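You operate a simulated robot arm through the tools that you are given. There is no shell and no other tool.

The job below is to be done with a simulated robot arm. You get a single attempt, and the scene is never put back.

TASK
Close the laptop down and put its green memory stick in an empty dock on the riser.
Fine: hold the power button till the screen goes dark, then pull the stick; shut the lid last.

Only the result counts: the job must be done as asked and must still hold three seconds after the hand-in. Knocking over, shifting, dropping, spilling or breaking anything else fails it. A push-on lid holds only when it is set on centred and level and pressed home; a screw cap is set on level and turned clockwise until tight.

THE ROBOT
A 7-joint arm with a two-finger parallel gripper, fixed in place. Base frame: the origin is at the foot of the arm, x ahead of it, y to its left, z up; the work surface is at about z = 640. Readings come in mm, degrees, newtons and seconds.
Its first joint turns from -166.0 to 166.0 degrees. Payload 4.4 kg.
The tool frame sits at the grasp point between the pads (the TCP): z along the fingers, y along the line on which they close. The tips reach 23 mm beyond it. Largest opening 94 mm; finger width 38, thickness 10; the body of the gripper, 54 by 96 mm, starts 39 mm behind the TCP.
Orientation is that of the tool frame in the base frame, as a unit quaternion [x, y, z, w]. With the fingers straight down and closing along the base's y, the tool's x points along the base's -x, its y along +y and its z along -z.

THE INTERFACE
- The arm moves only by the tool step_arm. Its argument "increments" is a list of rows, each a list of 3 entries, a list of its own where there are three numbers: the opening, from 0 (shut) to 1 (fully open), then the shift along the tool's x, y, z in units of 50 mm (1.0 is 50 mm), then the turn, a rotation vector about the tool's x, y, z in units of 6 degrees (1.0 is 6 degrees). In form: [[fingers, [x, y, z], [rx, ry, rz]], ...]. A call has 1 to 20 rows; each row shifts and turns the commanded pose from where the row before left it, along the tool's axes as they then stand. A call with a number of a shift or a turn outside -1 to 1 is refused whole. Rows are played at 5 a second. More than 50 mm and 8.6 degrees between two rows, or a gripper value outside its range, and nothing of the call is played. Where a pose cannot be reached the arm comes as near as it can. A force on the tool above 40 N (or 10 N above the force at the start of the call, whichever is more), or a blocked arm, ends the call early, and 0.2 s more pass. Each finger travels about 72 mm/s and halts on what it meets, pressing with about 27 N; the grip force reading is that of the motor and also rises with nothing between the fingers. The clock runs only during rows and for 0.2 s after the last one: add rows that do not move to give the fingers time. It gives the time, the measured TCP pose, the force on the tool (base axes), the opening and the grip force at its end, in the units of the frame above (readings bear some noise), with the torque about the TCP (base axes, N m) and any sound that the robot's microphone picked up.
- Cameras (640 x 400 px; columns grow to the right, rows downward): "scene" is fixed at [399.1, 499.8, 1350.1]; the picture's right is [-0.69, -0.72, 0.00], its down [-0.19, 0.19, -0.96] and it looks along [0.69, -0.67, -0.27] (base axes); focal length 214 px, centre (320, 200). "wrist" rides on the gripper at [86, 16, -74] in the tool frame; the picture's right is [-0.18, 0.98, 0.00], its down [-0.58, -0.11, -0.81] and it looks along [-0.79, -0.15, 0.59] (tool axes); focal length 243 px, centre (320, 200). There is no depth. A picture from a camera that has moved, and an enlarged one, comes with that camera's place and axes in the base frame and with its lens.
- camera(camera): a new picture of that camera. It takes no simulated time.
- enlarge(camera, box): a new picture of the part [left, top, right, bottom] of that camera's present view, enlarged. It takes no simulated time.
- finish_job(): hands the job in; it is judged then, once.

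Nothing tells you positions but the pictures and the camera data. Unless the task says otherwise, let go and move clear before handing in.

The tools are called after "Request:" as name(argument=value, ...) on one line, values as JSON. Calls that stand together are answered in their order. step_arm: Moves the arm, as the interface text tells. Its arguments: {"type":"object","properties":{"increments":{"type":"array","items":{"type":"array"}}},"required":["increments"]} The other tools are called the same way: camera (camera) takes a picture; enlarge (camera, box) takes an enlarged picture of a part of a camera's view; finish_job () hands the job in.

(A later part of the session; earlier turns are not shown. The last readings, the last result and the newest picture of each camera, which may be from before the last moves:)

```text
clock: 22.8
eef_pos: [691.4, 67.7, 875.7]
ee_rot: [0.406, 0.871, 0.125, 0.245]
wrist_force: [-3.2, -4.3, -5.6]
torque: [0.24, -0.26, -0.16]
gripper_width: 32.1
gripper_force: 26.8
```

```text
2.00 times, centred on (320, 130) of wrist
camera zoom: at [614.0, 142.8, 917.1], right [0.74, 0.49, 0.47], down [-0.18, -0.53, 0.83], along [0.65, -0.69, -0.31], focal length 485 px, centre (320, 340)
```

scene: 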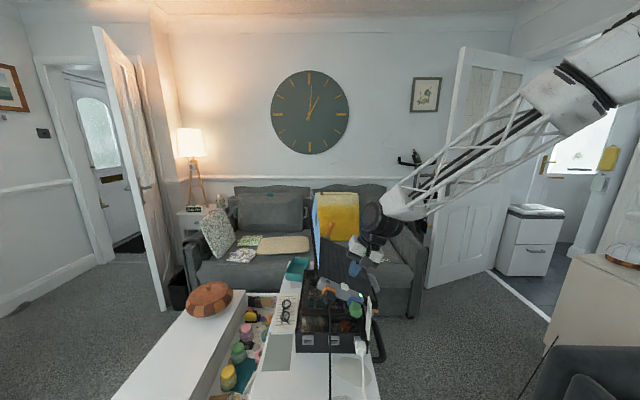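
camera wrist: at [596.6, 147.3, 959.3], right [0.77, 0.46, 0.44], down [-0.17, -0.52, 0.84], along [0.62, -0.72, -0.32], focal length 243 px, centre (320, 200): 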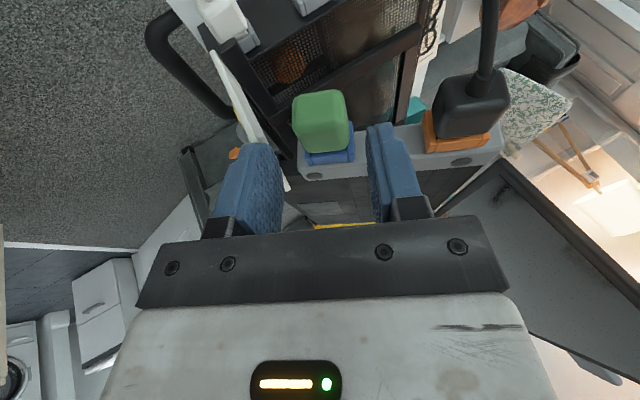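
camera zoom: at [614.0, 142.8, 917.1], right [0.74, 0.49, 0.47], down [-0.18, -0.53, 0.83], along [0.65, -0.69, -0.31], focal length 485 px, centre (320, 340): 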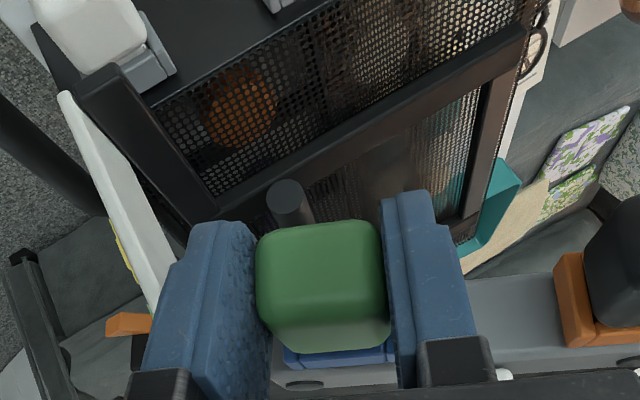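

The torque is mostly gone and the pads sit flush. Now I'll pull straight out along the stick's axis.

Request:
step_arm(increments=[[0.2, [0.094, 0, -0.034], [0, 0, 0]], [0.2, [0.094, 0, -0.034], [0, 0, 0]], [0.2, [0.094, 0, -0.034], [0, 0, 0]], [0.2, [0.094, 0, -0.034], [0, 0, 0]], [0.2, [0.094, 0, -0.034], [0, 0, 0]], [0.2, [0.094, 0, -0.034], [0, 0, 0]], [0.2, [0, 0, 0], [0, 0, 0]]])

Request:
enlarge(camera="wrist", box=[200, 30, 440, 230])

Request:
enlarge(camera="scene", box=[315, 255, 395, 335])

```text
clock: 24.4
eef_pos: [671.1, 87.9, 875.5]
ee_rot: [0.406, 0.872, 0.123, 0.245]
wrist_force: [-0.7, 0.3, 0.1]
torque: [-0.04, 0.01, 0.02]
gripper_width: 31.8
gripper_force: 26.9
```

```text
2.00 times, centred on (320, 130) of wrist
camera zoom: at [593.2, 163.7, 916.6], right [0.74, 0.49, 0.47], down [-0.18, -0.53, 0.83], along [0.65, -0.69, -0.31], focal length 485 px, centre (320, 340)
```

zoom: 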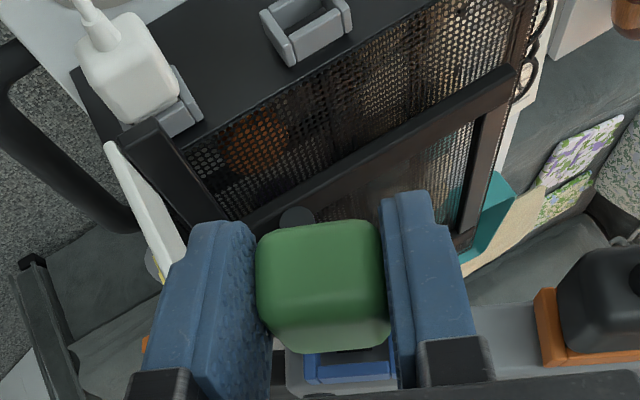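

```text
5.00 times, centred on (355, 295) of scene
camera zoom: at [399.1, 499.8, 1350.1], right [-0.69, -0.72, 0.0], down [-0.19, 0.19, -0.96], along [0.69, -0.67, -0.27], focal length 1072 px, centre (145, -275)
```

zoom: 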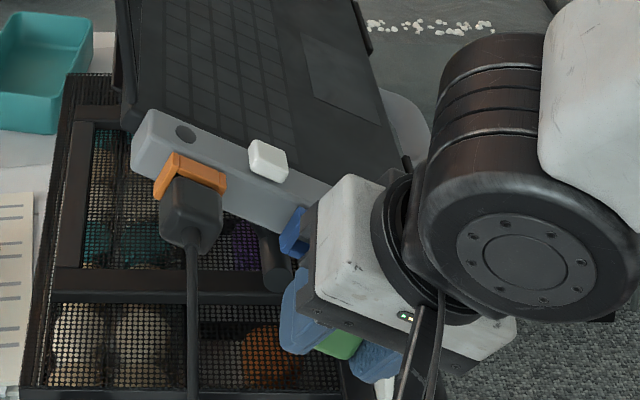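

The stick slid out and the forces are near zero. I'll pull further out until it's well clear.

Request:
step_arm(increments=[[0.2, [0.188, 0, -0.068], [0, 0, 0]], [0.2, [0.376, 0, -0.137], [0, 0, 0]], [0.2, [0.564, 0, -0.205], [0, 0, 0]], [0.2, [0.564, 0, -0.205], [0, 0, 0]], [0.2, [0, 0, 0], [0, 0, 0]]])

Request:
camera(camera="wrist")

Request:
enlarge(camera="wrist", box=[230, 120, 420, 240])

Request:
enlarge(camera="scene", box=[305, 245, 425, 345])

```text
clock: 25.6
eef_pos: [607.8, 151.0, 873.3]
ee_rot: [0.406, 0.872, 0.126, 0.244]
wrist_force: [0.1, 0.0, 0.0]
torque: [0.02, 0.01, 0.02]
gripper_width: 31.7
gripper_force: 27.4
```

```text
taken
camera wrist: at [529.9, 226.6, 914.9], right [0.74, 0.49, 0.47], down [-0.18, -0.53, 0.83], along [0.65, -0.69, -0.31], focal length 243 px, centre (320, 200)
```

wrist: 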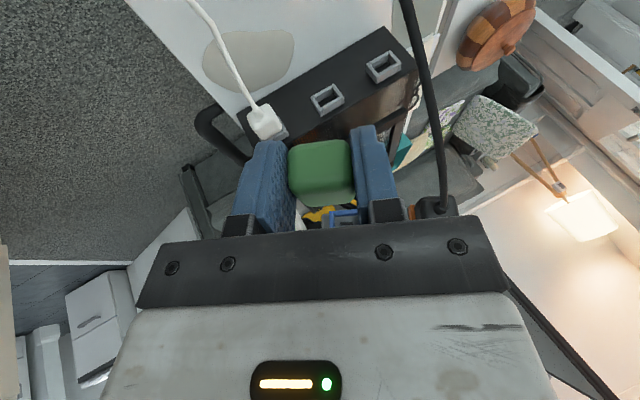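

```text
3.33 times, centred on (325, 180) of wrist
camera zoom: at [529.9, 226.6, 914.9], right [0.74, 0.49, 0.47], down [-0.18, -0.53, 0.83], along [0.65, -0.69, -0.31], focal length 809 px, centre (303, 267)
```

zoom: 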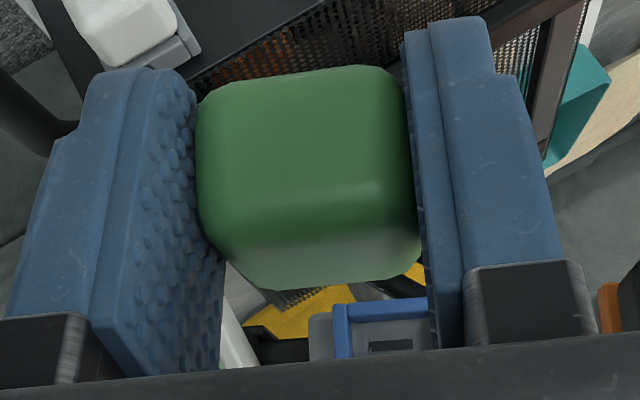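

```text
4.00 times, centred on (365, 295) of scene
camera zoom: at [399.1, 499.8, 1350.1], right [-0.69, -0.72, 0.0], down [-0.19, 0.19, -0.96], along [0.69, -0.67, -0.27], focal length 858 px, centre (140, -180)
```

zoom: 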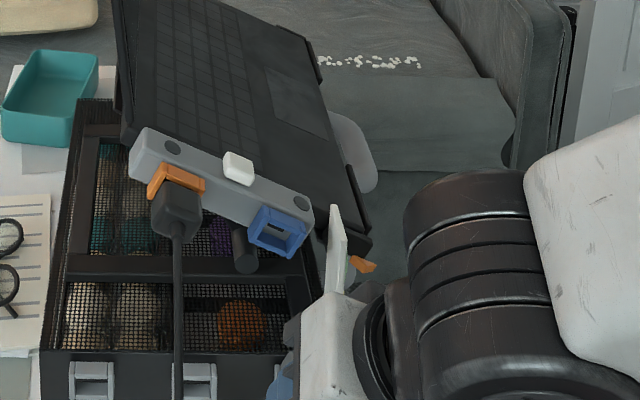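

The blue port is empty and the stick is held firmly. I'll take large zooms of the empty port and the docks to compute the transfer accurately.

Request:
enlarge(camera="scene", box=[350, 284, 390, 309])

Request:
enlarge(camera="scene", box=[295, 330, 345, 361])

Request:
enlarge(camera="wrist", box=[290, 30, 430, 130])

Request:
enlarge(camera="wrist", box=[290, 190, 370, 240])

```text
16.00 times, centred on (370, 296) of scene
camera zoom: at [399.1, 499.8, 1350.1], right [-0.69, -0.72, 0.0], down [-0.19, 0.19, -0.96], along [0.69, -0.67, -0.27], focal length 3432 px, centre (-480, -1344)
```

zoom: 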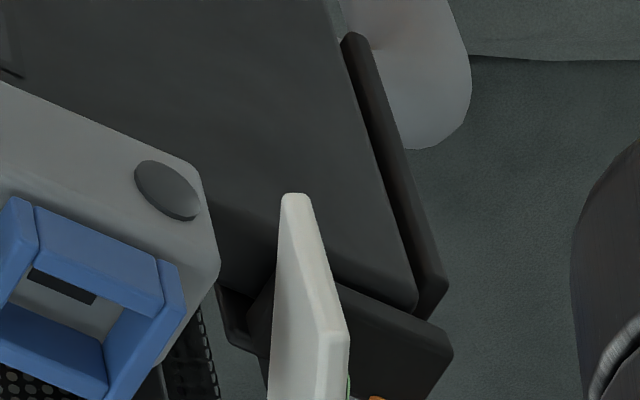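

```text
12.80 times, centred on (320, 346) of scene
camera zoom: at [399.1, 499.8, 1350.1], right [-0.69, -0.72, 0.0], down [-0.19, 0.19, -0.96], along [0.69, -0.67, -0.27], focal length 2745 px, centre (320, -1662)
```

zoom: 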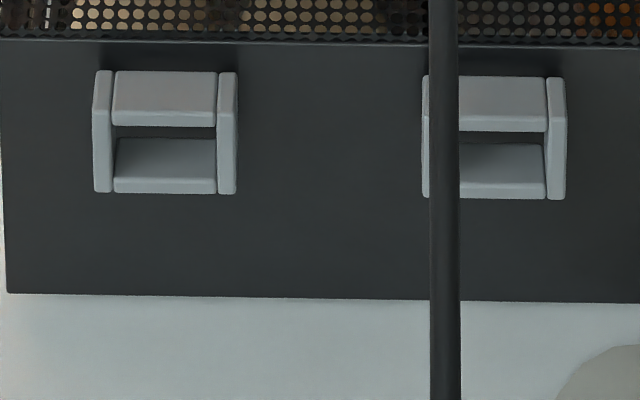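

```text
4.00 times, centred on (360, 80) of wrist
camera zoom: at [529.9, 226.6, 914.9], right [0.74, 0.49, 0.47], down [-0.18, -0.53, 0.83], along [0.65, -0.69, -0.31], focal length 970 px, centre (160, 680)
```

zoom: 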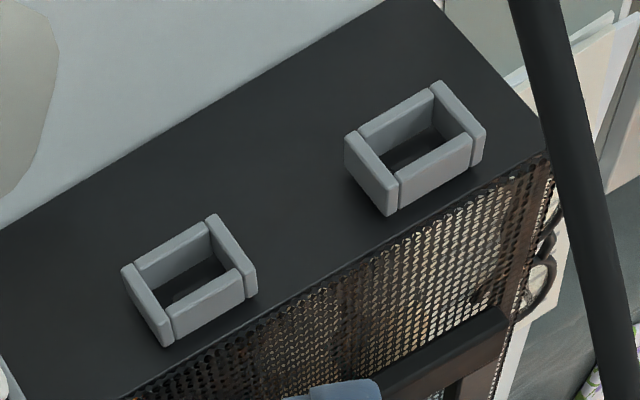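

```text
8.00 times, centred on (330, 215) of wrist
camera zoom: at [529.9, 226.6, 914.9], right [0.74, 0.49, 0.47], down [-0.18, -0.53, 0.83], along [0.65, -0.69, -0.31], focal length 1941 px, centre (240, 80)
```

zoom: 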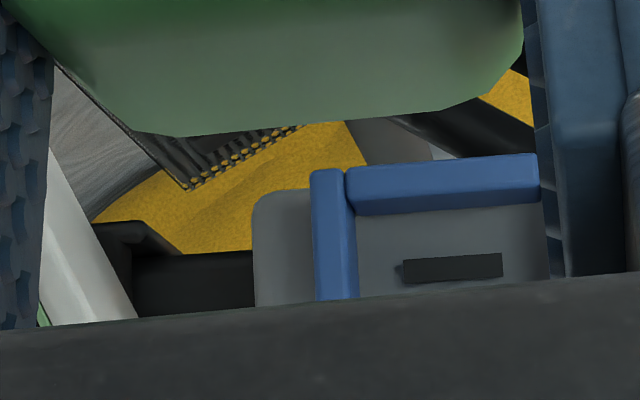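

The docks sit in a row with azimuth 45°, and dock A's front centre is near (823.5, 145, 714). I'll take one more zoom of the empty port for its exact pose.

Request:
enlarge(camera="scene", box=[340, 284, 380, 316])

Request:
enlarge(camera="wrist", box=[310, 195, 370, 235])

```text
12.50 times, centred on (360, 300) of scene
camera zoom: at [399.1, 499.8, 1350.1], right [-0.69, -0.72, 0.0], down [-0.19, 0.19, -0.96], along [0.69, -0.67, -0.27], focal length 2681 px, centre (-180, -1050)
```

zoom: 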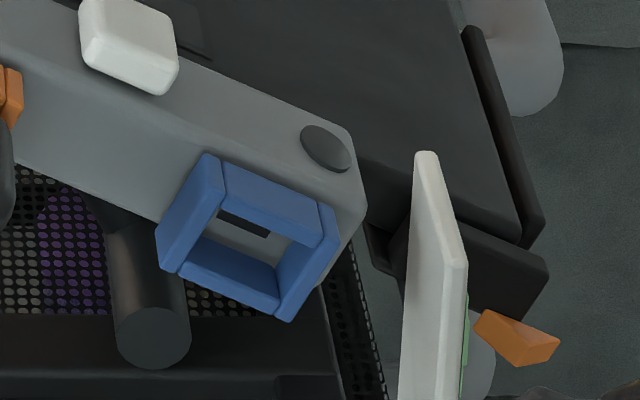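

```text
10.00 times, centred on (340, 215) of wrist
camera zoom: at [529.9, 226.6, 914.9], right [0.74, 0.49, 0.47], down [-0.18, -0.53, 0.83], along [0.65, -0.69, -0.31], focal length 2426 px, centre (120, 50)
```

zoom: 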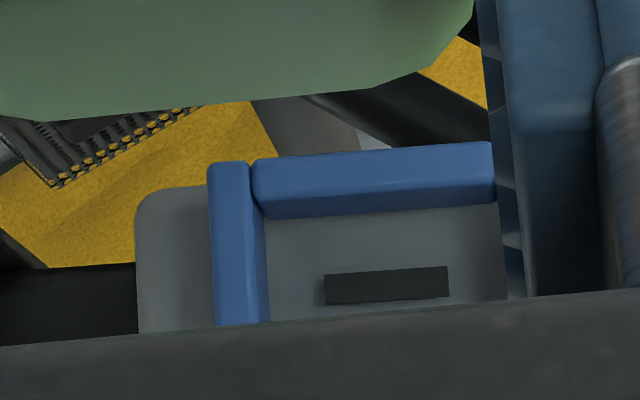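

I have the port's pose relative to the gripper. Next I'll lift above the charger cable and carry the stick over to dock A, the free one on the far side of the cable, staying high.

Request:
step_arm(increments=[[0.2, [-0.259, 0.334, -0.68], [0, 0, 0]], [0.2, [-0.259, 0.334, -0.68], [0, 0, 0]], [0.2, [0.044, 0.675, 0.315], [0, 0, 0]], [0.2, [0.044, 0.675, 0.315], [0, 0, 0]], [0.2, [0.044, 0.675, 0.315], [0, 0, 0]], [0.2, [0.044, 0.675, 0.315], [0, 0, 0]], [0.2, [0, 0, 0], [0.785, 0, -0.301]], [0.2, [0, 0, 0], [0.785, 0, -0.301]], [0.2, [0, 0, 0], [0.785, 0, -0.301]], [0.2, [0, 0, 0], [0.785, 0, -0.301]], [0.2, [0, 0, 0], [0.785, 0, -0.301]], [0.2, [0, 0, 0], [0, 0, 0]]])

Request:
camera(camera="wrist")

Request:
camera(camera="scene")

```text
clock: 28.2
eef_pos: [724.0, 247.7, 954.9]
ee_rot: [0.376, 0.908, -0.075, 0.167]
wrist_force: [-0.9, 0.0, -0.4]
torque: [-0.03, -0.01, -0.01]
gripper_width: 32.0
gripper_force: 27.0
```

```text
taken
camera wrist: at [659.5, 335.7, 992.7], right [0.82, 0.57, 0.05], down [0.11, -0.25, 0.96], along [0.56, -0.78, -0.27], focal length 243 px, centre (320, 200)
```

wrist: 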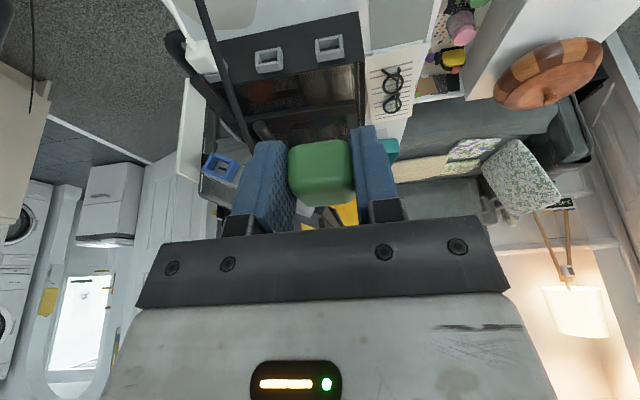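

```text
taken
```

scene: 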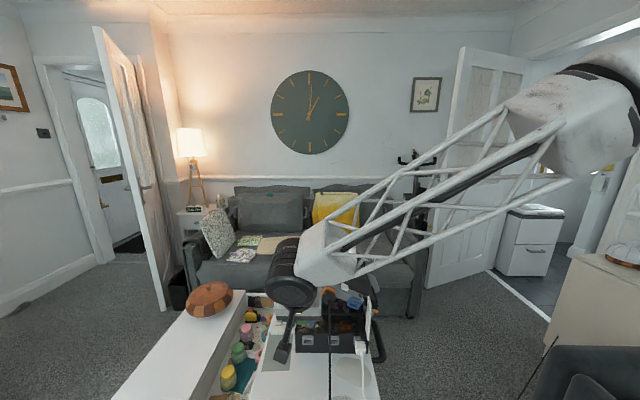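

The gripper is level now, and the forearm slopes up well above the cable and laptop. I'll measure dock A again from here before descending.

Request:
enlarge(camera="wrist", box=[240, 20, 360, 95])

Request:
enlarge(camera="scene", box=[250, 250, 390, 360])

Request:
enlarge(camera="wrist", box=[280, 120, 370, 180])

```text
5.33 times, centred on (300, 58) of wrist
camera zoom: at [659.5, 335.7, 992.7], right [0.82, 0.57, 0.05], down [0.11, -0.25, 0.96], along [0.56, -0.78, -0.27], focal length 1294 px, centre (427, 960)
```

zoom: 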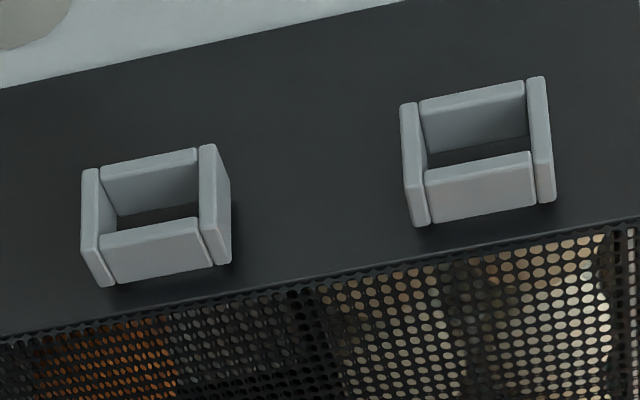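

```text
3.64 times, centred on (320, 305) of scene
camera zoom: at [399.1, 499.8, 1350.1], right [-0.69, -0.72, 0.0], down [-0.19, 0.19, -0.96], along [0.69, -0.67, -0.27], focal length 780 px, centre (320, -182)
```

zoom: 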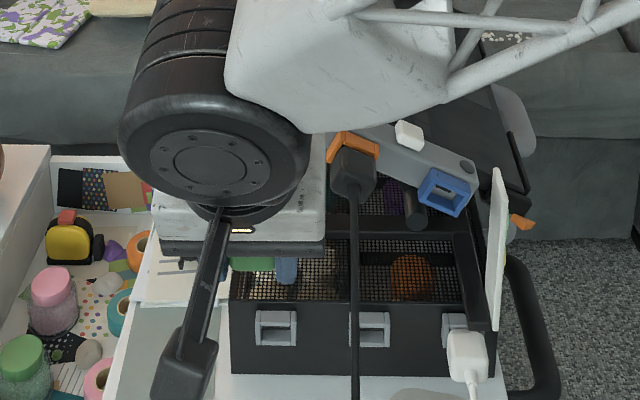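

```text
6.67 times, centred on (325, 150) of wrist
camera zoom: at [659.5, 335.7, 992.7], right [0.82, 0.57, 0.05], down [0.11, -0.25, 0.96], along [0.56, -0.78, -0.27], focal length 1618 px, centre (287, 533)
```

zoom: 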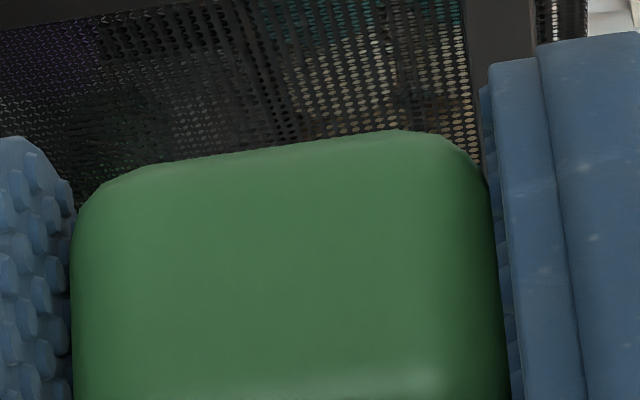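

Dock A's front centre checks out at about (824.5, 145.3, 714). I'll descend to the pre-insertion pose, 118 mm out along the dock axis.

Request:
step_arm(increments=[[0.2, [0.272, 0.004, 0.732], [0, 0, 0]], [0.2, [0.272, 0.004, 0.732], [0, 0, 0]], [0.2, [0.272, 0.004, 0.732], [0, 0, 0]], [0.2, [0.272, 0.004, 0.732], [0, 0, 0]], [0.2, [0.272, 0.004, 0.732], [0, 0, 0]], [0.2, [0.272, 0.004, 0.732], [0, 0, 0]], [0.2, [0, 0, 0], [0, 0, 0]], [0.2, [0, 0, 0], [0, 0, 0]]])

Request:
camera(camera="wrist")

Request:
enlarge(camera="wrist", box=[310, 195, 370, 235])

Request:
camera(camera="scene")

```text
clock: 30.0
eef_pos: [725.7, 247.5, 717.4]
ee_rot: [0.377, 0.908, -0.076, 0.166]
wrist_force: [-0.5, -0.7, 0.4]
torque: [-0.02, 0.01, 0.02]
gripper_width: 32.0
gripper_force: 26.8
```

```text
taken
camera wrist: at [661.8, 335.6, 756.8], right [0.82, 0.57, 0.06], down [0.11, -0.25, 0.96], along [0.56, -0.78, -0.27], focal length 243 px, centre (320, 200)
```

wrist: 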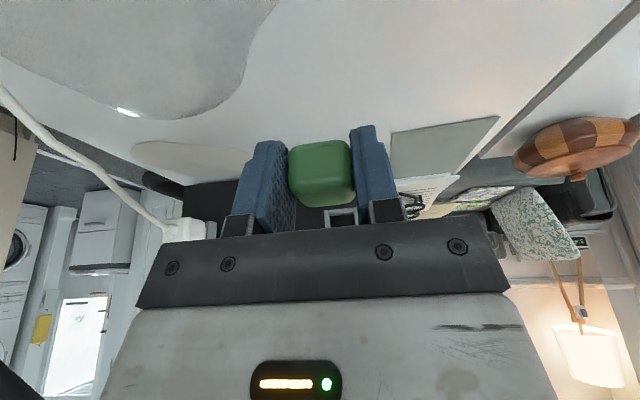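

```text
10.00 times, centred on (340, 215) of wrist
camera zoom: at [661.8, 335.6, 756.8], right [0.82, 0.57, 0.06], down [0.11, -0.25, 0.96], along [0.56, -0.78, -0.27], focal length 2426 px, centre (120, 50)
```

zoom: 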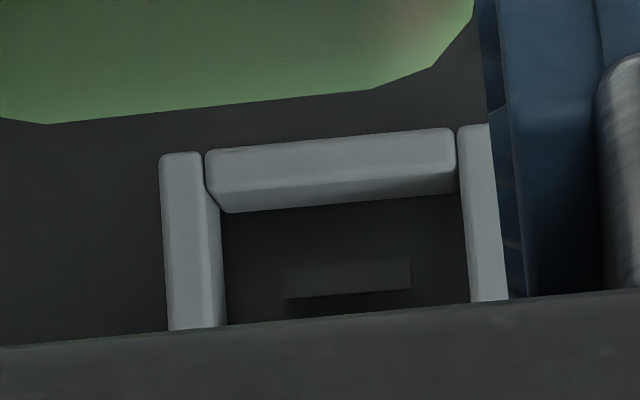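

```text
taken
```

scene: 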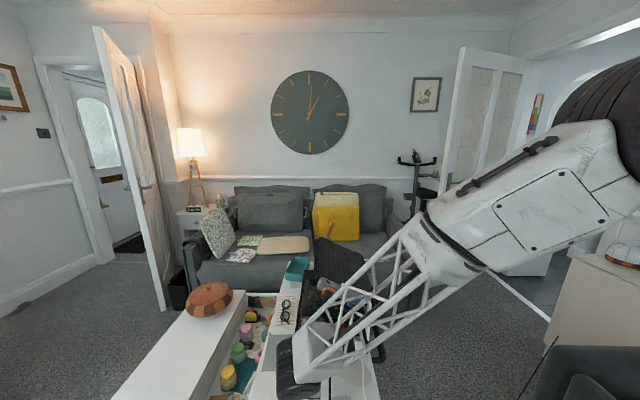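

Dock A is centred in view with its slot visible, closely matching how the blue port looked after the pull. A small correction is needed (about 3 mm up and 1.7 mm toward -y), then I'll approach 60 mm.

Request:
step_arm(increments=[[0.2, [-0.021, -0.034, -0.054], [0, 0, 0]], [0.2, [0, 0, 0], [0, 0, 0]], [0.2, [-0.28, 0, 0.1074], [0, 0, 0]], [0.2, [-0.28, 0, 0.1074], [0, 0, 0]], [0.2, [-0.28, 0, 0.1074], [0, 0, 0]], [0.2, [-0.28, 0, 0.1074], [0, 0, 0]], [0.2, [0, 0, 0], [0, 0, 0]], [0.2, [0, 0, 0], [0, 0, 0]]])

Request:
enlarge(camera="wrist", box=[230, 120, 420, 240])

Request:
enlarge(camera="scene", box=[260, 260, 380, 370])

```text
clock: 31.8
eef_pos: [765.8, 201.5, 722.6]
ee_rot: [0.378, 0.907, -0.075, 0.167]
wrist_force: [-0.8, 0.7, -0.4]
torque: [-0.02, 0.0, 0.02]
gripper_width: 32.0
gripper_force: 27.3
```

```text
3.33 times, centred on (325, 180) of wrist
camera zoom: at [701.4, 289.8, 761.1], right [0.82, 0.57, 0.06], down [0.11, -0.25, 0.96], along [0.56, -0.78, -0.27], focal length 809 px, centre (303, 267)
```

zoom: 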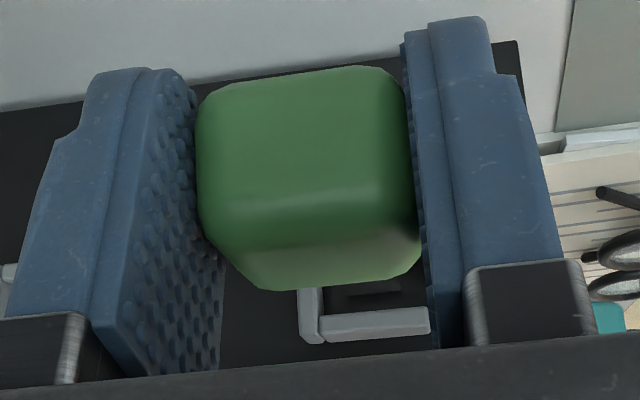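

```text
3.64 times, centred on (320, 315) of scene
camera zoom: at [399.1, 499.8, 1350.1], right [-0.69, -0.72, 0.0], down [-0.19, 0.19, -0.96], along [0.69, -0.67, -0.27], focal length 780 px, centre (320, -218)
```

zoom: 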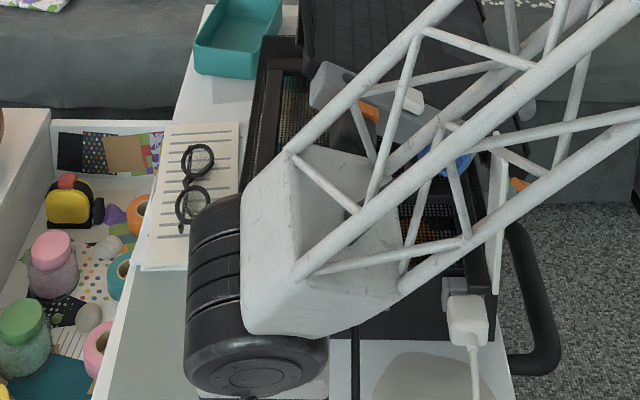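

Closer in, the dock's top bar shows a slight overcorrection (about 2 mm in y and 1 mm high). I'll correct that and approach to the spacing where I have a reference picture of the port.

Request:
step_arm(increments=[[0.2, [-0.173, 0.022, 0.08], [0, 0, 0]], [0.2, [-0.173, 0.022, 0.08], [0, 0, 0]], [0.2, [0, 0, 0], [0, 0, 0]], [0.2, [0, 0, 0], [0, 0, 0]], [0.2, [0, 0, 0], [0, 0, 0]]])

Request:
enlarge(camera="wrist", box=[200, 30, 440, 230])

Request:
enlarge(camera="wrist", box=[300, 190, 380, 240])

```text
clock: 33.0
eef_pos: [780.1, 189.2, 720.6]
ee_rot: [0.377, 0.908, -0.075, 0.166]
wrist_force: [-0.3, -0.2, -1.1]
torque: [-0.01, 0.03, 0.01]
gripper_width: 32.2
gripper_force: 26.6
```

```text
2.00 times, centred on (320, 130) of wrist
camera zoom: at [716.0, 277.3, 759.2], right [0.82, 0.57, 0.06], down [0.11, -0.25, 0.96], along [0.56, -0.78, -0.27], focal length 485 px, centre (320, 340)
```

zoom: 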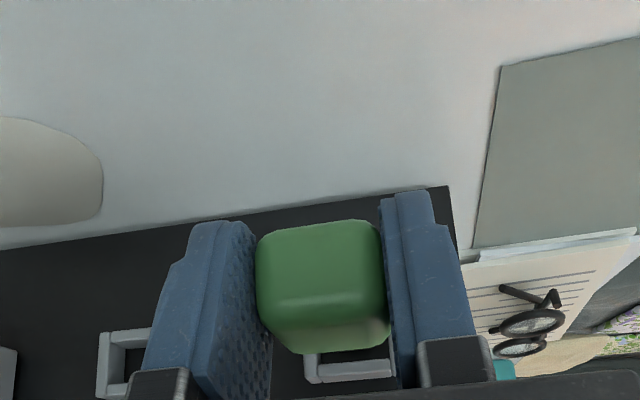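

```text
8.00 times, centred on (340, 215) of wrist
camera zoom: at [716.0, 277.3, 759.2], right [0.82, 0.57, 0.06], down [0.11, -0.25, 0.96], along [0.56, -0.78, -0.27], focal length 1941 px, centre (160, 80)
```

zoom: 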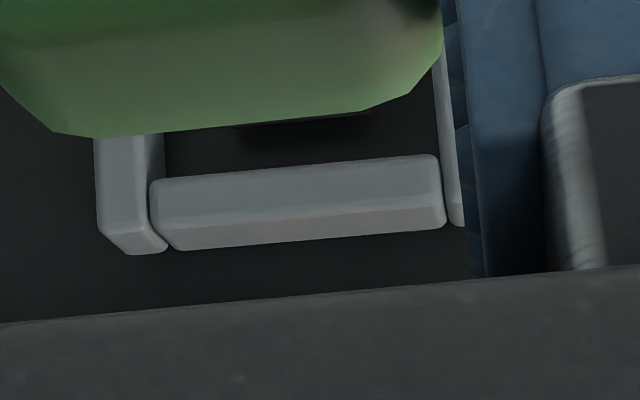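

This view matches the reference picture of the port at the same spacing almost exactly. I'll begin inserting in small steps while watching the force.

Request:
step_arm(increments=[[0.2, [-0.0747, 0, 0.0286], [0, 0, 0]], [0.2, [-0.0747, 0, 0.0286], [0, 0, 0]], [0.2, [-0.0747, 0, 0.0286], [0, 0, 0]], [0.2, [-0.0747, 0, 0.0286], [0, 0, 0]], [0.2, [0, 0, 0], [0, 0, 0]], [0.2, [0, 0, 0], [0, 0, 0]]])

Request:
enlarge(camera="wrist", box=[300, 190, 380, 240])

```text
clock: 34.4
eef_pos: [791.0, 177.0, 720.4]
ee_rot: [0.377, 0.908, -0.074, 0.166]
wrist_force: [0.3, 0.0, 0.1]
torque: [0.0, -0.01, 0.04]
gripper_width: 31.7
gripper_force: 26.8
```

```text
8.00 times, centred on (340, 215) of wrist
camera zoom: at [727.0, 265.8, 758.8], right [0.82, 0.57, 0.06], down [0.11, -0.25, 0.96], along [0.56, -0.78, -0.27], focal length 1941 px, centre (160, 80)
```

zoom: 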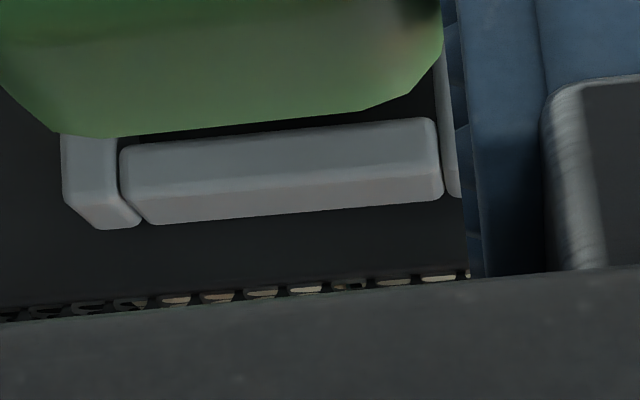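

Request:
step_arm(increments=[[0.2, [-0.0374, 0, 0.0143], [0, 0, 0]], [0.2, [-0.0374, 0, 0.0143], [0, 0, 0]], [0.2, [-0.0374, 0, 0.0143], [0, 0, 0]], [0.2, [0, 0, 0], [0, 0, 0]], [0.2, [0, 0, 0], [0, 0, 0]]])

Request:
enlarge(camera="wrist", box=[200, 30, 440, 230])

Request:
enlarge(camera="wrist", box=[290, 190, 370, 240])

```text
clock: 35.6
eef_pos: [795.7, 173.9, 719.5]
ee_rot: [0.378, 0.908, -0.076, 0.166]
wrist_force: [0.7, 0.5, 0.6]
torque: [0.0, -0.01, 0.01]
gripper_width: 32.2
gripper_force: 26.9
```

```text
2.00 times, centred on (320, 130) of wrist
camera zoom: at [731.1, 261.9, 759.1], right [0.82, 0.57, 0.06], down [0.11, -0.25, 0.96], along [0.56, -0.78, -0.27], focal length 485 px, centre (320, 340)
```

zoom: 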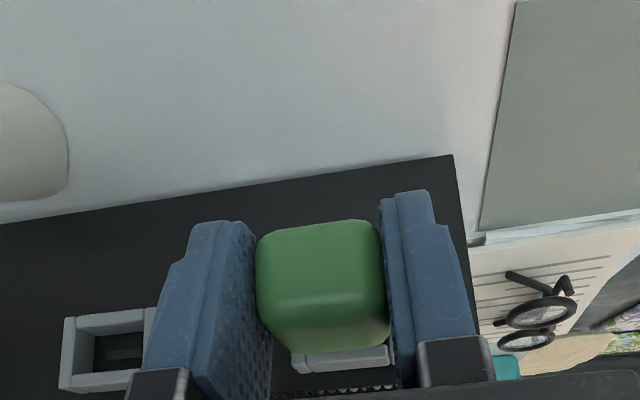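

```text
8.00 times, centred on (330, 215) of wrist
camera zoom: at [731.1, 261.9, 759.1], right [0.82, 0.57, 0.06], down [0.11, -0.25, 0.96], along [0.56, -0.78, -0.27], focal length 1941 px, centre (240, 80)
```

zoom: 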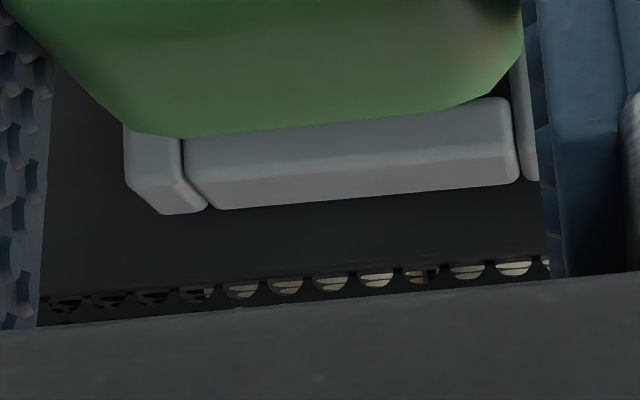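

Forces are still near zero and the view converges on the inserted reference. I'll push in the last few millimetres.

Request:
step_arm(increments=[[0.2, [-0.0374, 0, 0.0143], [0, 0, 0]], [0.2, [-0.0374, 0, 0.0143], [0, 0, 0]], [0.2, [0, 0, 0], [0, 0, 0]], [0.2, [0, 0, 0], [0, 0, 0]]])

Request:
enlarge(camera="wrist", box=[290, 190, 370, 240])

```text
clock: 36.6
eef_pos: [798.5, 169.8, 720.8]
ee_rot: [0.378, 0.908, -0.074, 0.166]
wrist_force: [2.8, 2.5, 1.1]
torque: [0.03, -0.04, 0.15]
gripper_width: 31.9
gripper_force: 26.9
```

```text
8.00 times, centred on (330, 215) of wrist
camera zoom: at [733.8, 258.6, 759.4], right [0.82, 0.57, 0.06], down [0.11, -0.25, 0.96], along [0.56, -0.78, -0.27], focal length 1941 px, centre (240, 80)
```

zoom: 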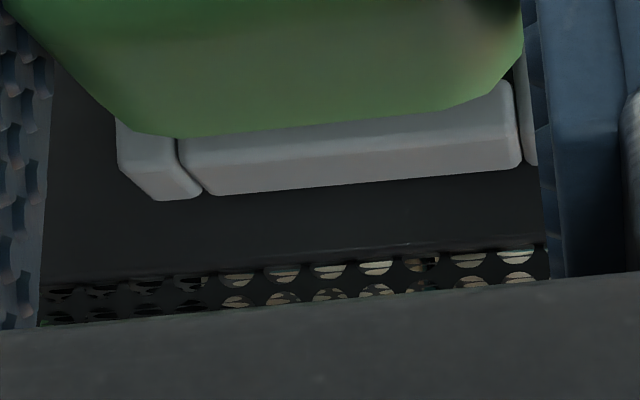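

There's a small sideways force toward +e, meaning the stick should shift slightly that way. I'll nudge +1 mm in y and keep inserting.

Request:
step_arm(increments=[[0.2, [0, 0.02, 0], [0, 0, 0]], [0.2, [-0.0374, 0, 0.0143], [0, 0, 0]], [0.2, [0, 0, 0], [0, 0, 0]], [0.2, [0, 0, 0], [0, 0, 0]]])

```text
clock: 37.6
eef_pos: [800.2, 169.0, 719.9]
ee_rot: [0.377, 0.908, -0.075, 0.167]
wrist_force: [0.1, -0.4, -0.3]
torque: [0.01, -0.03, 0.02]
gripper_width: 32.0
gripper_force: 27.2
```

Forces are back to zero. I'll continue inserting until I feel the end stop.

Request:
step_arm(increments=[[0.2, [-0.0374, 0, 0.0143], [0, 0, 0]], [0.2, [0, 0, 0], [0, 0, 0]], [0.2, [0, 0, 0], [0, 0, 0]]])

Request:
enlarge(camera="wrist", box=[290, 190, 370, 240])

Request:
enlarge(camera="wrist", box=[200, 30, 440, 230])

```text
clock: 38.4
eef_pos: [801.1, 168.8, 720.8]
ee_rot: [0.377, 0.908, -0.075, 0.166]
wrist_force: [-12.7, 20.2, -4.4]
torque: [0.38, -0.03, 0.24]
gripper_width: 32.1
gripper_force: 27.1
```

```text
8.00 times, centred on (330, 215) of wrist
camera zoom: at [737.4, 256.6, 758.9], right [0.82, 0.57, 0.06], down [0.11, -0.25, 0.96], along [0.56, -0.78, -0.27], focal length 1941 px, centre (240, 80)
```

zoom: 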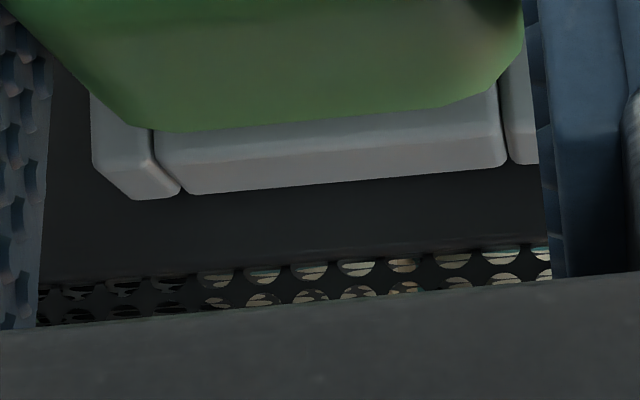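

```text
2.00 times, centred on (320, 130) of wrist
camera zoom: at [737.4, 256.6, 758.9], right [0.82, 0.57, 0.06], down [0.11, -0.25, 0.96], along [0.56, -0.78, -0.27], focal length 485 px, centre (320, 340)
```

zoom: 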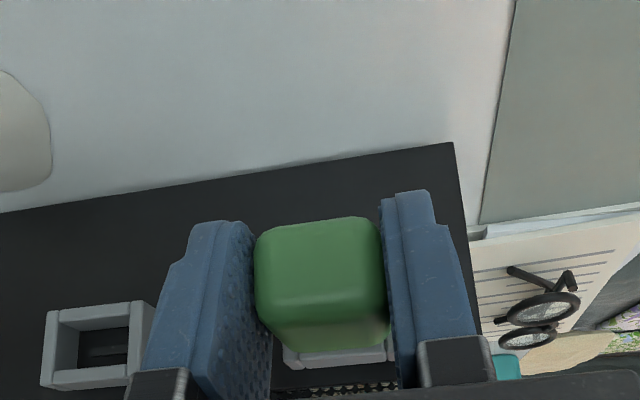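

A 23 N end-stop force came up at the same depth the stick had in the laptop port, and the view now matches the inserted reference. I'll open the fingers and check that it stays.

Request:
step_arm(increments=[[0.36, [0, 0, 0], [0, 0, 0]], [0.5, [0, 0, 0], [0, 0, 0]], [0.5, [0, 0, 0], [0, 0, 0]], [0.5, [0, 0, 0], [0, 0, 0]]])

Request:
enlarge(camera="wrist", box=[200, 30, 440, 230])

Request:
enlarge(camera="wrist", box=[290, 190, 370, 240])

```text
clock: 39.4
eef_pos: [802.5, 168.0, 720.2]
ee_rot: [0.377, 0.908, -0.075, 0.166]
wrist_force: [0.5, 0.4, -0.2]
torque: [-0.02, -0.02, 0.01]
gripper_width: 46.9
gripper_force: 0.0
```

```text
2.00 times, centred on (320, 130) of wrist
camera zoom: at [737.8, 256.2, 759.2], right [0.82, 0.57, 0.06], down [0.11, -0.25, 0.96], along [0.56, -0.78, -0.27], focal length 485 px, centre (320, 340)
```

zoom: 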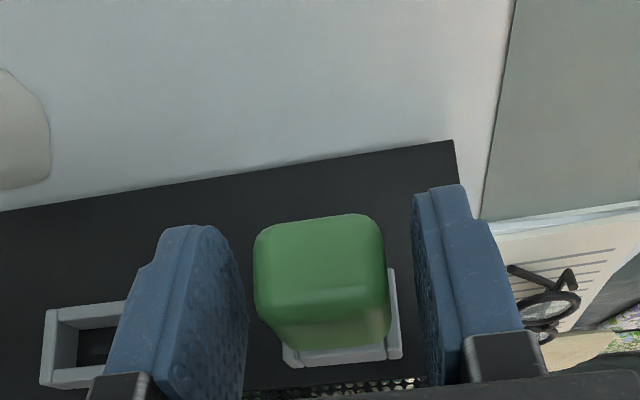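

```text
8.00 times, centred on (330, 215) of wrist
camera zoom: at [737.8, 256.2, 759.2], right [0.82, 0.57, 0.06], down [0.11, -0.25, 0.96], along [0.56, -0.78, -0.27], focal length 1941 px, centre (240, 80)
```

zoom: 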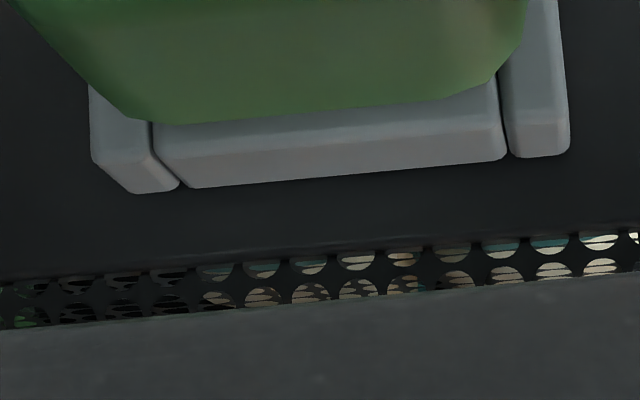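

The stick stays in the dock. I'll back straight out along its axis and look at it.

Request:
step_arm(increments=[[0.5, [0.187, 0, -0.0716], [0, 0, 0]], [0.5, [0.374, 0, -0.143], [0, 0, 0]], [0.5, [0.56, 0, -0.2148], [0, 0, 0]], [0.5, [0.56, 0, -0.2148], [0, 0, 0]], [0.5, [0.56, 0, -0.2148], [0, 0, 0]], [0.5, [0, 0, 0], [0, 0, 0]]])

Request:
camera(camera="wrist")

Request:
enlarge(camera="wrist", box=[260, 160, 400, 240])

```text
clock: 40.8
eef_pos: [716.5, 253.6, 717.9]
ee_rot: [0.378, 0.908, -0.075, 0.166]
wrist_force: [-0.2, 0.0, 0.0]
torque: [-0.02, -0.03, 0.0]
gripper_width: 47.0
gripper_force: 0.0
```

```text
taken
camera wrist: at [653.0, 341.6, 757.5], right [0.82, 0.57, 0.06], down [0.11, -0.25, 0.96], along [0.56, -0.78, -0.27], focal length 243 px, centre (320, 200)
```

wrist: 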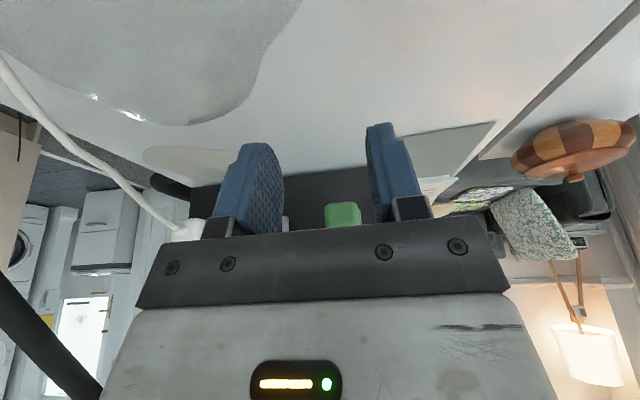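

```text
4.57 times, centred on (330, 200) of wrist
camera zoom: at [653.0, 341.6, 757.5], right [0.82, 0.57, 0.06], down [0.11, -0.25, 0.96], along [0.56, -0.78, -0.27], focal length 1109 px, centre (274, 200)
```

zoom: 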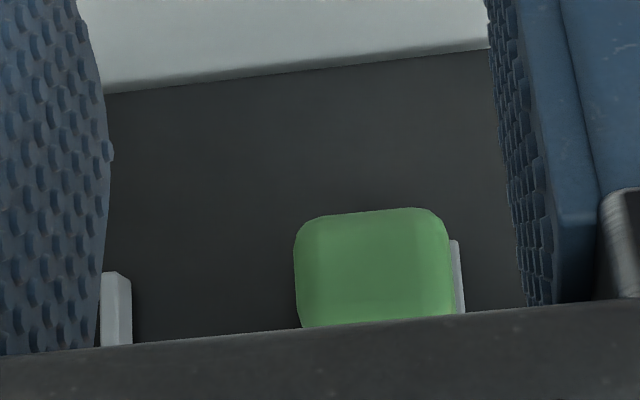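

The stick is seated in dock A. I'll rise straight up away from the cable, then look at the lid.

Request:
step_arm(increments=[[0.5, [-0.257, -0.008, -0.666], [0, 0, 0]], [0.5, [-0.257, -0.008, -0.666], [0, 0, 0]], [0.5, [-0.257, -0.008, -0.666], [0, 0, 0]], [0.5, [-0.257, -0.008, -0.666], [0, 0, 0]], [0.5, [-0.257, -0.008, -0.666], [0, 0, 0]], [0.5, [-0.257, -0.008, -0.666], [0, 0, 0]], [0.5, [-0.257, -0.008, -0.666], [0, 0, 0]], [0.5, [-0.257, -0.008, -0.666], [0, 0, 0]], [0.5, [-0.257, -0.008, -0.666], [0, 0, 0]], [0.5, [-0.257, -0.008, -0.666], [0, 0, 0]], [0.5, [-0.257, -0.008, -0.666], [0, 0, 0]], [0, [-0.257, -0.008, -0.666], [0, 0, 0]], [0, [0, 0, 0], [0, 0, 0]]])

Request:
camera(camera="wrist")

Request:
camera(camera="scene")

Request:
enlarge(camera="scene", box=[270, 170, 430, 370])

```text
clock: 43.6
eef_pos: [717.7, 254.1, 1147.7]
ee_rot: [0.377, 0.908, -0.075, 0.166]
wrist_force: [-0.1, -0.6, -0.1]
torque: [0.0, 0.0, 0.02]
gripper_width: 0.0
gripper_force: 27.1
```

```text
taken
camera wrist: at [652.8, 341.9, 1186.5], right [0.82, 0.57, 0.06], down [0.11, -0.25, 0.96], along [0.56, -0.78, -0.27], focal length 243 px, centre (320, 200)
```

wrist: 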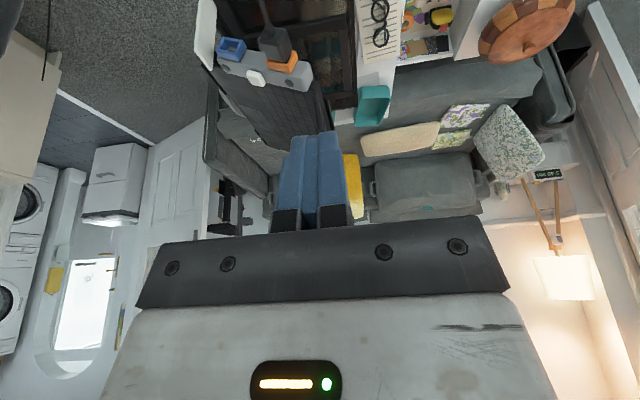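

```text
taken
```

scene: 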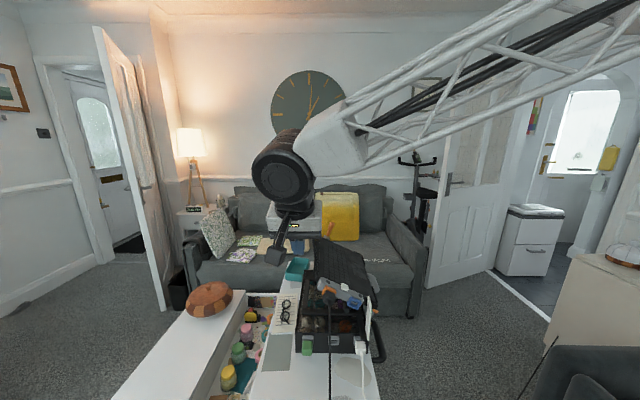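

```text
2.00 times, centred on (350, 270) of scene
camera zoom: at [399.1, 499.8, 1350.1], right [-0.69, -0.72, 0.0], down [-0.19, 0.19, -0.96], along [0.69, -0.67, -0.27], focal length 429 px, centre (260, 60)
```

zoom: 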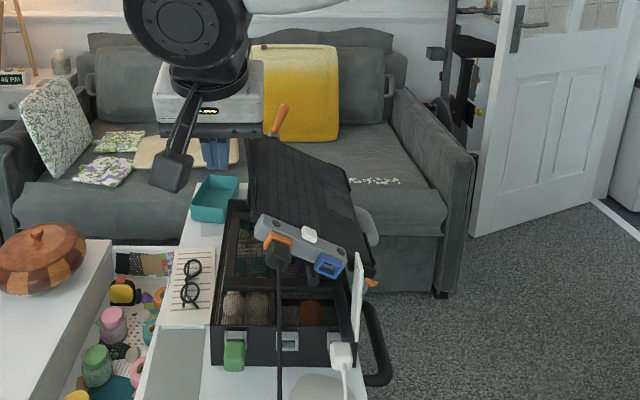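

I can't tell whether the lid is still upright, since the gripper hides that region. I'll move the arm aside and look with both cameras.

Request:
step_arm(increments=[[0, [0, -0.8, 0], [0, 0, 0]], [0, [0, -0.8, 0], [0, 0, 0]], [0, [0, -0.8, 0], [0, 0, 0]], [0, [0, -0.8, 0], [0, 0, 0]], [0, [0, -0.8, 0], [0, 0, 0]], [0, [0, 0, 0], [0, 0, 0]]])

Request:
camera(camera="wrist")

Request:
enlarge(camera="scene", box=[270, 170, 430, 370])

```text
clock: 45.0
eef_pos: [576.0, 113.1, 1148.8]
ee_rot: [0.378, 0.908, -0.075, 0.166]
wrist_force: [0.5, -0.2, 0.0]
torque: [0.02, 0.0, 0.01]
gripper_width: 0.0
gripper_force: 27.1
```

```text
taken
camera wrist: at [511.6, 201.1, 1187.7], right [0.82, 0.57, 0.06], down [0.11, -0.25, 0.96], along [0.56, -0.78, -0.27], focal length 243 px, centre (320, 200)
```

wrist: 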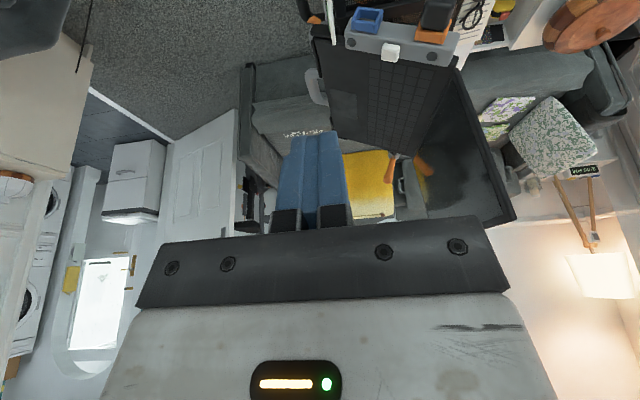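

```text
2.00 times, centred on (350, 270) of scene
camera zoom: at [399.1, 499.8, 1350.1], right [-0.69, -0.72, 0.0], down [-0.19, 0.19, -0.96], along [0.69, -0.67, -0.27], focal length 429 px, centre (260, 60)
```

zoom: 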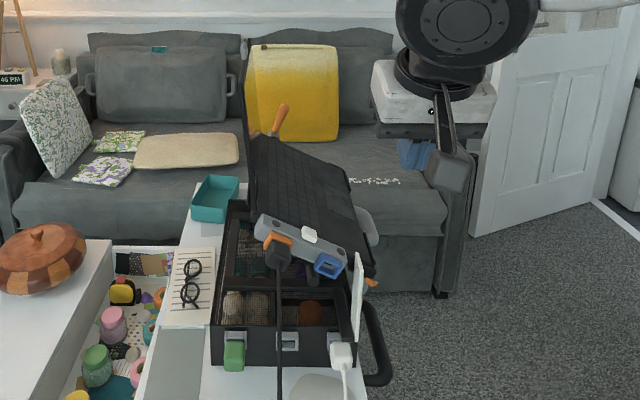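

The lid is still upright with its screen dark; the scene camera sees it edge-on. I'll move the camera for a full view of it so I can plan closing it.

Request:
step_arm(increments=[[0, [0, 0, -0.7], [0, 0.875, 0]], [0, [0, 0, -0.7], [0, 0.875, 0]], [0, [0, 0, -0.7], [0, 0.875, 0]], [0, [0, 0, -0.7], [0, 0.875, 0]], [0, [0, 0, 0], [0, 0, -0.94]], [0, [0, 0, 0], [0, 0, -0.94]], [0, [0, 0, 0], [0, 0, -0.94]], [0, [0, 0, 0], [0, 0, -0.94]], [0, [0, 0, 0], [0, 0, 0]]])

Request:
camera(camera="wrist")

```text
clock: 47.0
eef_pos: [554.2, 135.8, 1287.4]
ee_rot: [0.196, 0.981, -0.004, -0.002]
wrist_force: [-0.2, -0.5, 0.7]
torque: [-0.02, 0.03, -0.02]
gripper_width: 0.1
gripper_force: 26.8
```

```text
taken
camera wrist: at [480.0, 185.3, 1361.8], right [0.55, 0.84, -0.01], down [0.5, -0.32, 0.81], along [0.67, -0.45, -0.59], focal length 243 px, centre (320, 200)
```

wrist: 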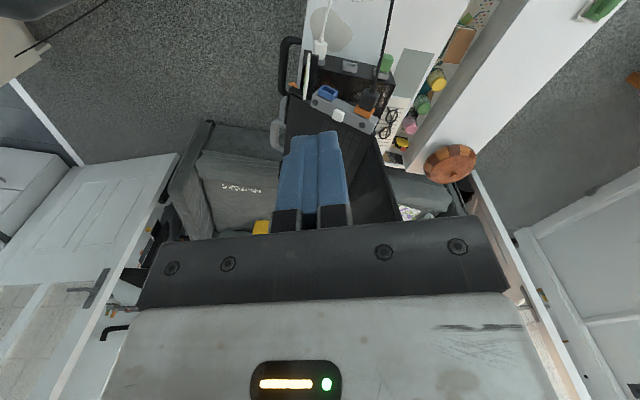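

Request:
step_arm(increments=[[1, [0, 0, 0], [0, 0.9, 0]], [1, [0, 0, 0], [0, 0.9, 0]], [1, [0, 0, 0], [0, 0.9, 0]], [1, [0, 0, 0], [0, 0.9, 0]], [1, [0, 0, 0], [0, 0.9, 0]], [1, [0, 0, 0], [0, 0, 0]]])

Request:
camera(camera="wrist")

```text
clock: 48.4
eef_pos: [554.7, 136.8, 1286.8]
ee_rot: [0.193, 0.952, 0.043, -0.232]
wrist_force: [-0.4, 1.0, 0.0]
torque: [0.03, 0.02, -0.01]
gripper_width: 94.0
gripper_force: 0.1
```

```text
taken
camera wrist: at [521.2, 169.1, 1391.9], right [0.53, 0.84, -0.09], down [0.78, -0.44, 0.45], along [0.34, -0.31, -0.89], focal length 243 px, centre (320, 200)
```

wrist: 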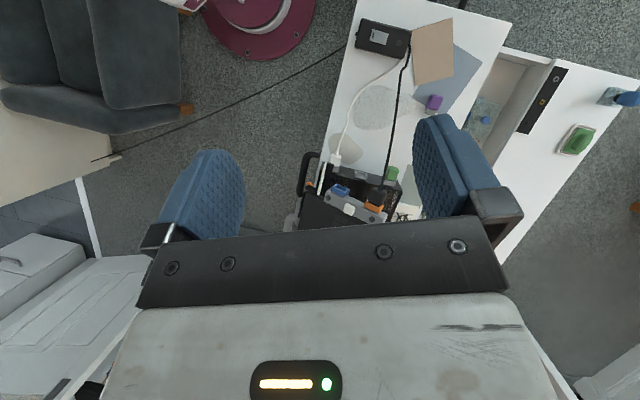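

Request:
step_arm(increments=[[1, [-0.82, -0.133, -0.422], [0, 0, 0]], [1, [-0.82, -0.133, -0.422], [0, 0, 0]], [1, [-0.82, -0.133, -0.422], [0, 0, 0]], [1, [-0.82, -0.133, -0.422], [0, 0, 0]], [1, [-0.82, -0.133, -0.422], [0, 0, 0]], [1, [0, 0, 0], [0, 0, 0]]])

Request:
camera(camera="wrist")

Request:
enlarge(camera="scene", box=[270, 150, 430, 330])

```text
clock: 49.8
eef_pos: [752.2, 14.4, 1285.6]
ee_rot: [0.193, 0.953, 0.042, -0.232]
wrist_force: [-0.5, 0.8, 0.0]
torque: [0.0, 0.0, 0.0]
gripper_width: 94.1
gripper_force: 0.0
```

```text
taken
camera wrist: at [718.2, 47.9, 1391.3], right [0.53, 0.84, -0.09], down [0.78, -0.44, 0.45], along [0.34, -0.31, -0.89], focal length 243 px, centre (320, 200)
```

wrist: 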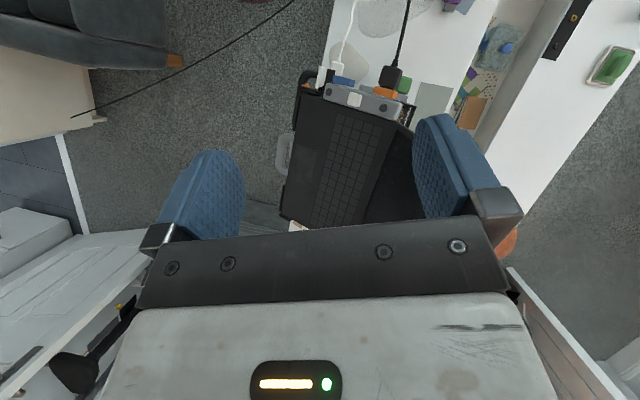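

```text
2.22 times, centred on (350, 240) of scene
camera zoom: at [399.1, 499.8, 1350.1], right [-0.69, -0.72, 0.0], down [-0.19, 0.19, -0.96], along [0.69, -0.67, -0.27], focal length 477 px, centre (253, 111)
```

zoom: 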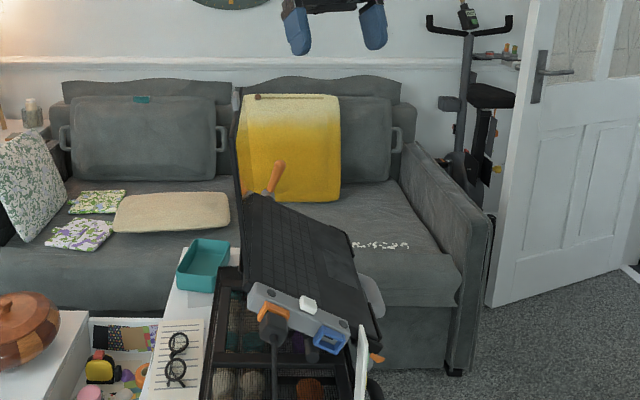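

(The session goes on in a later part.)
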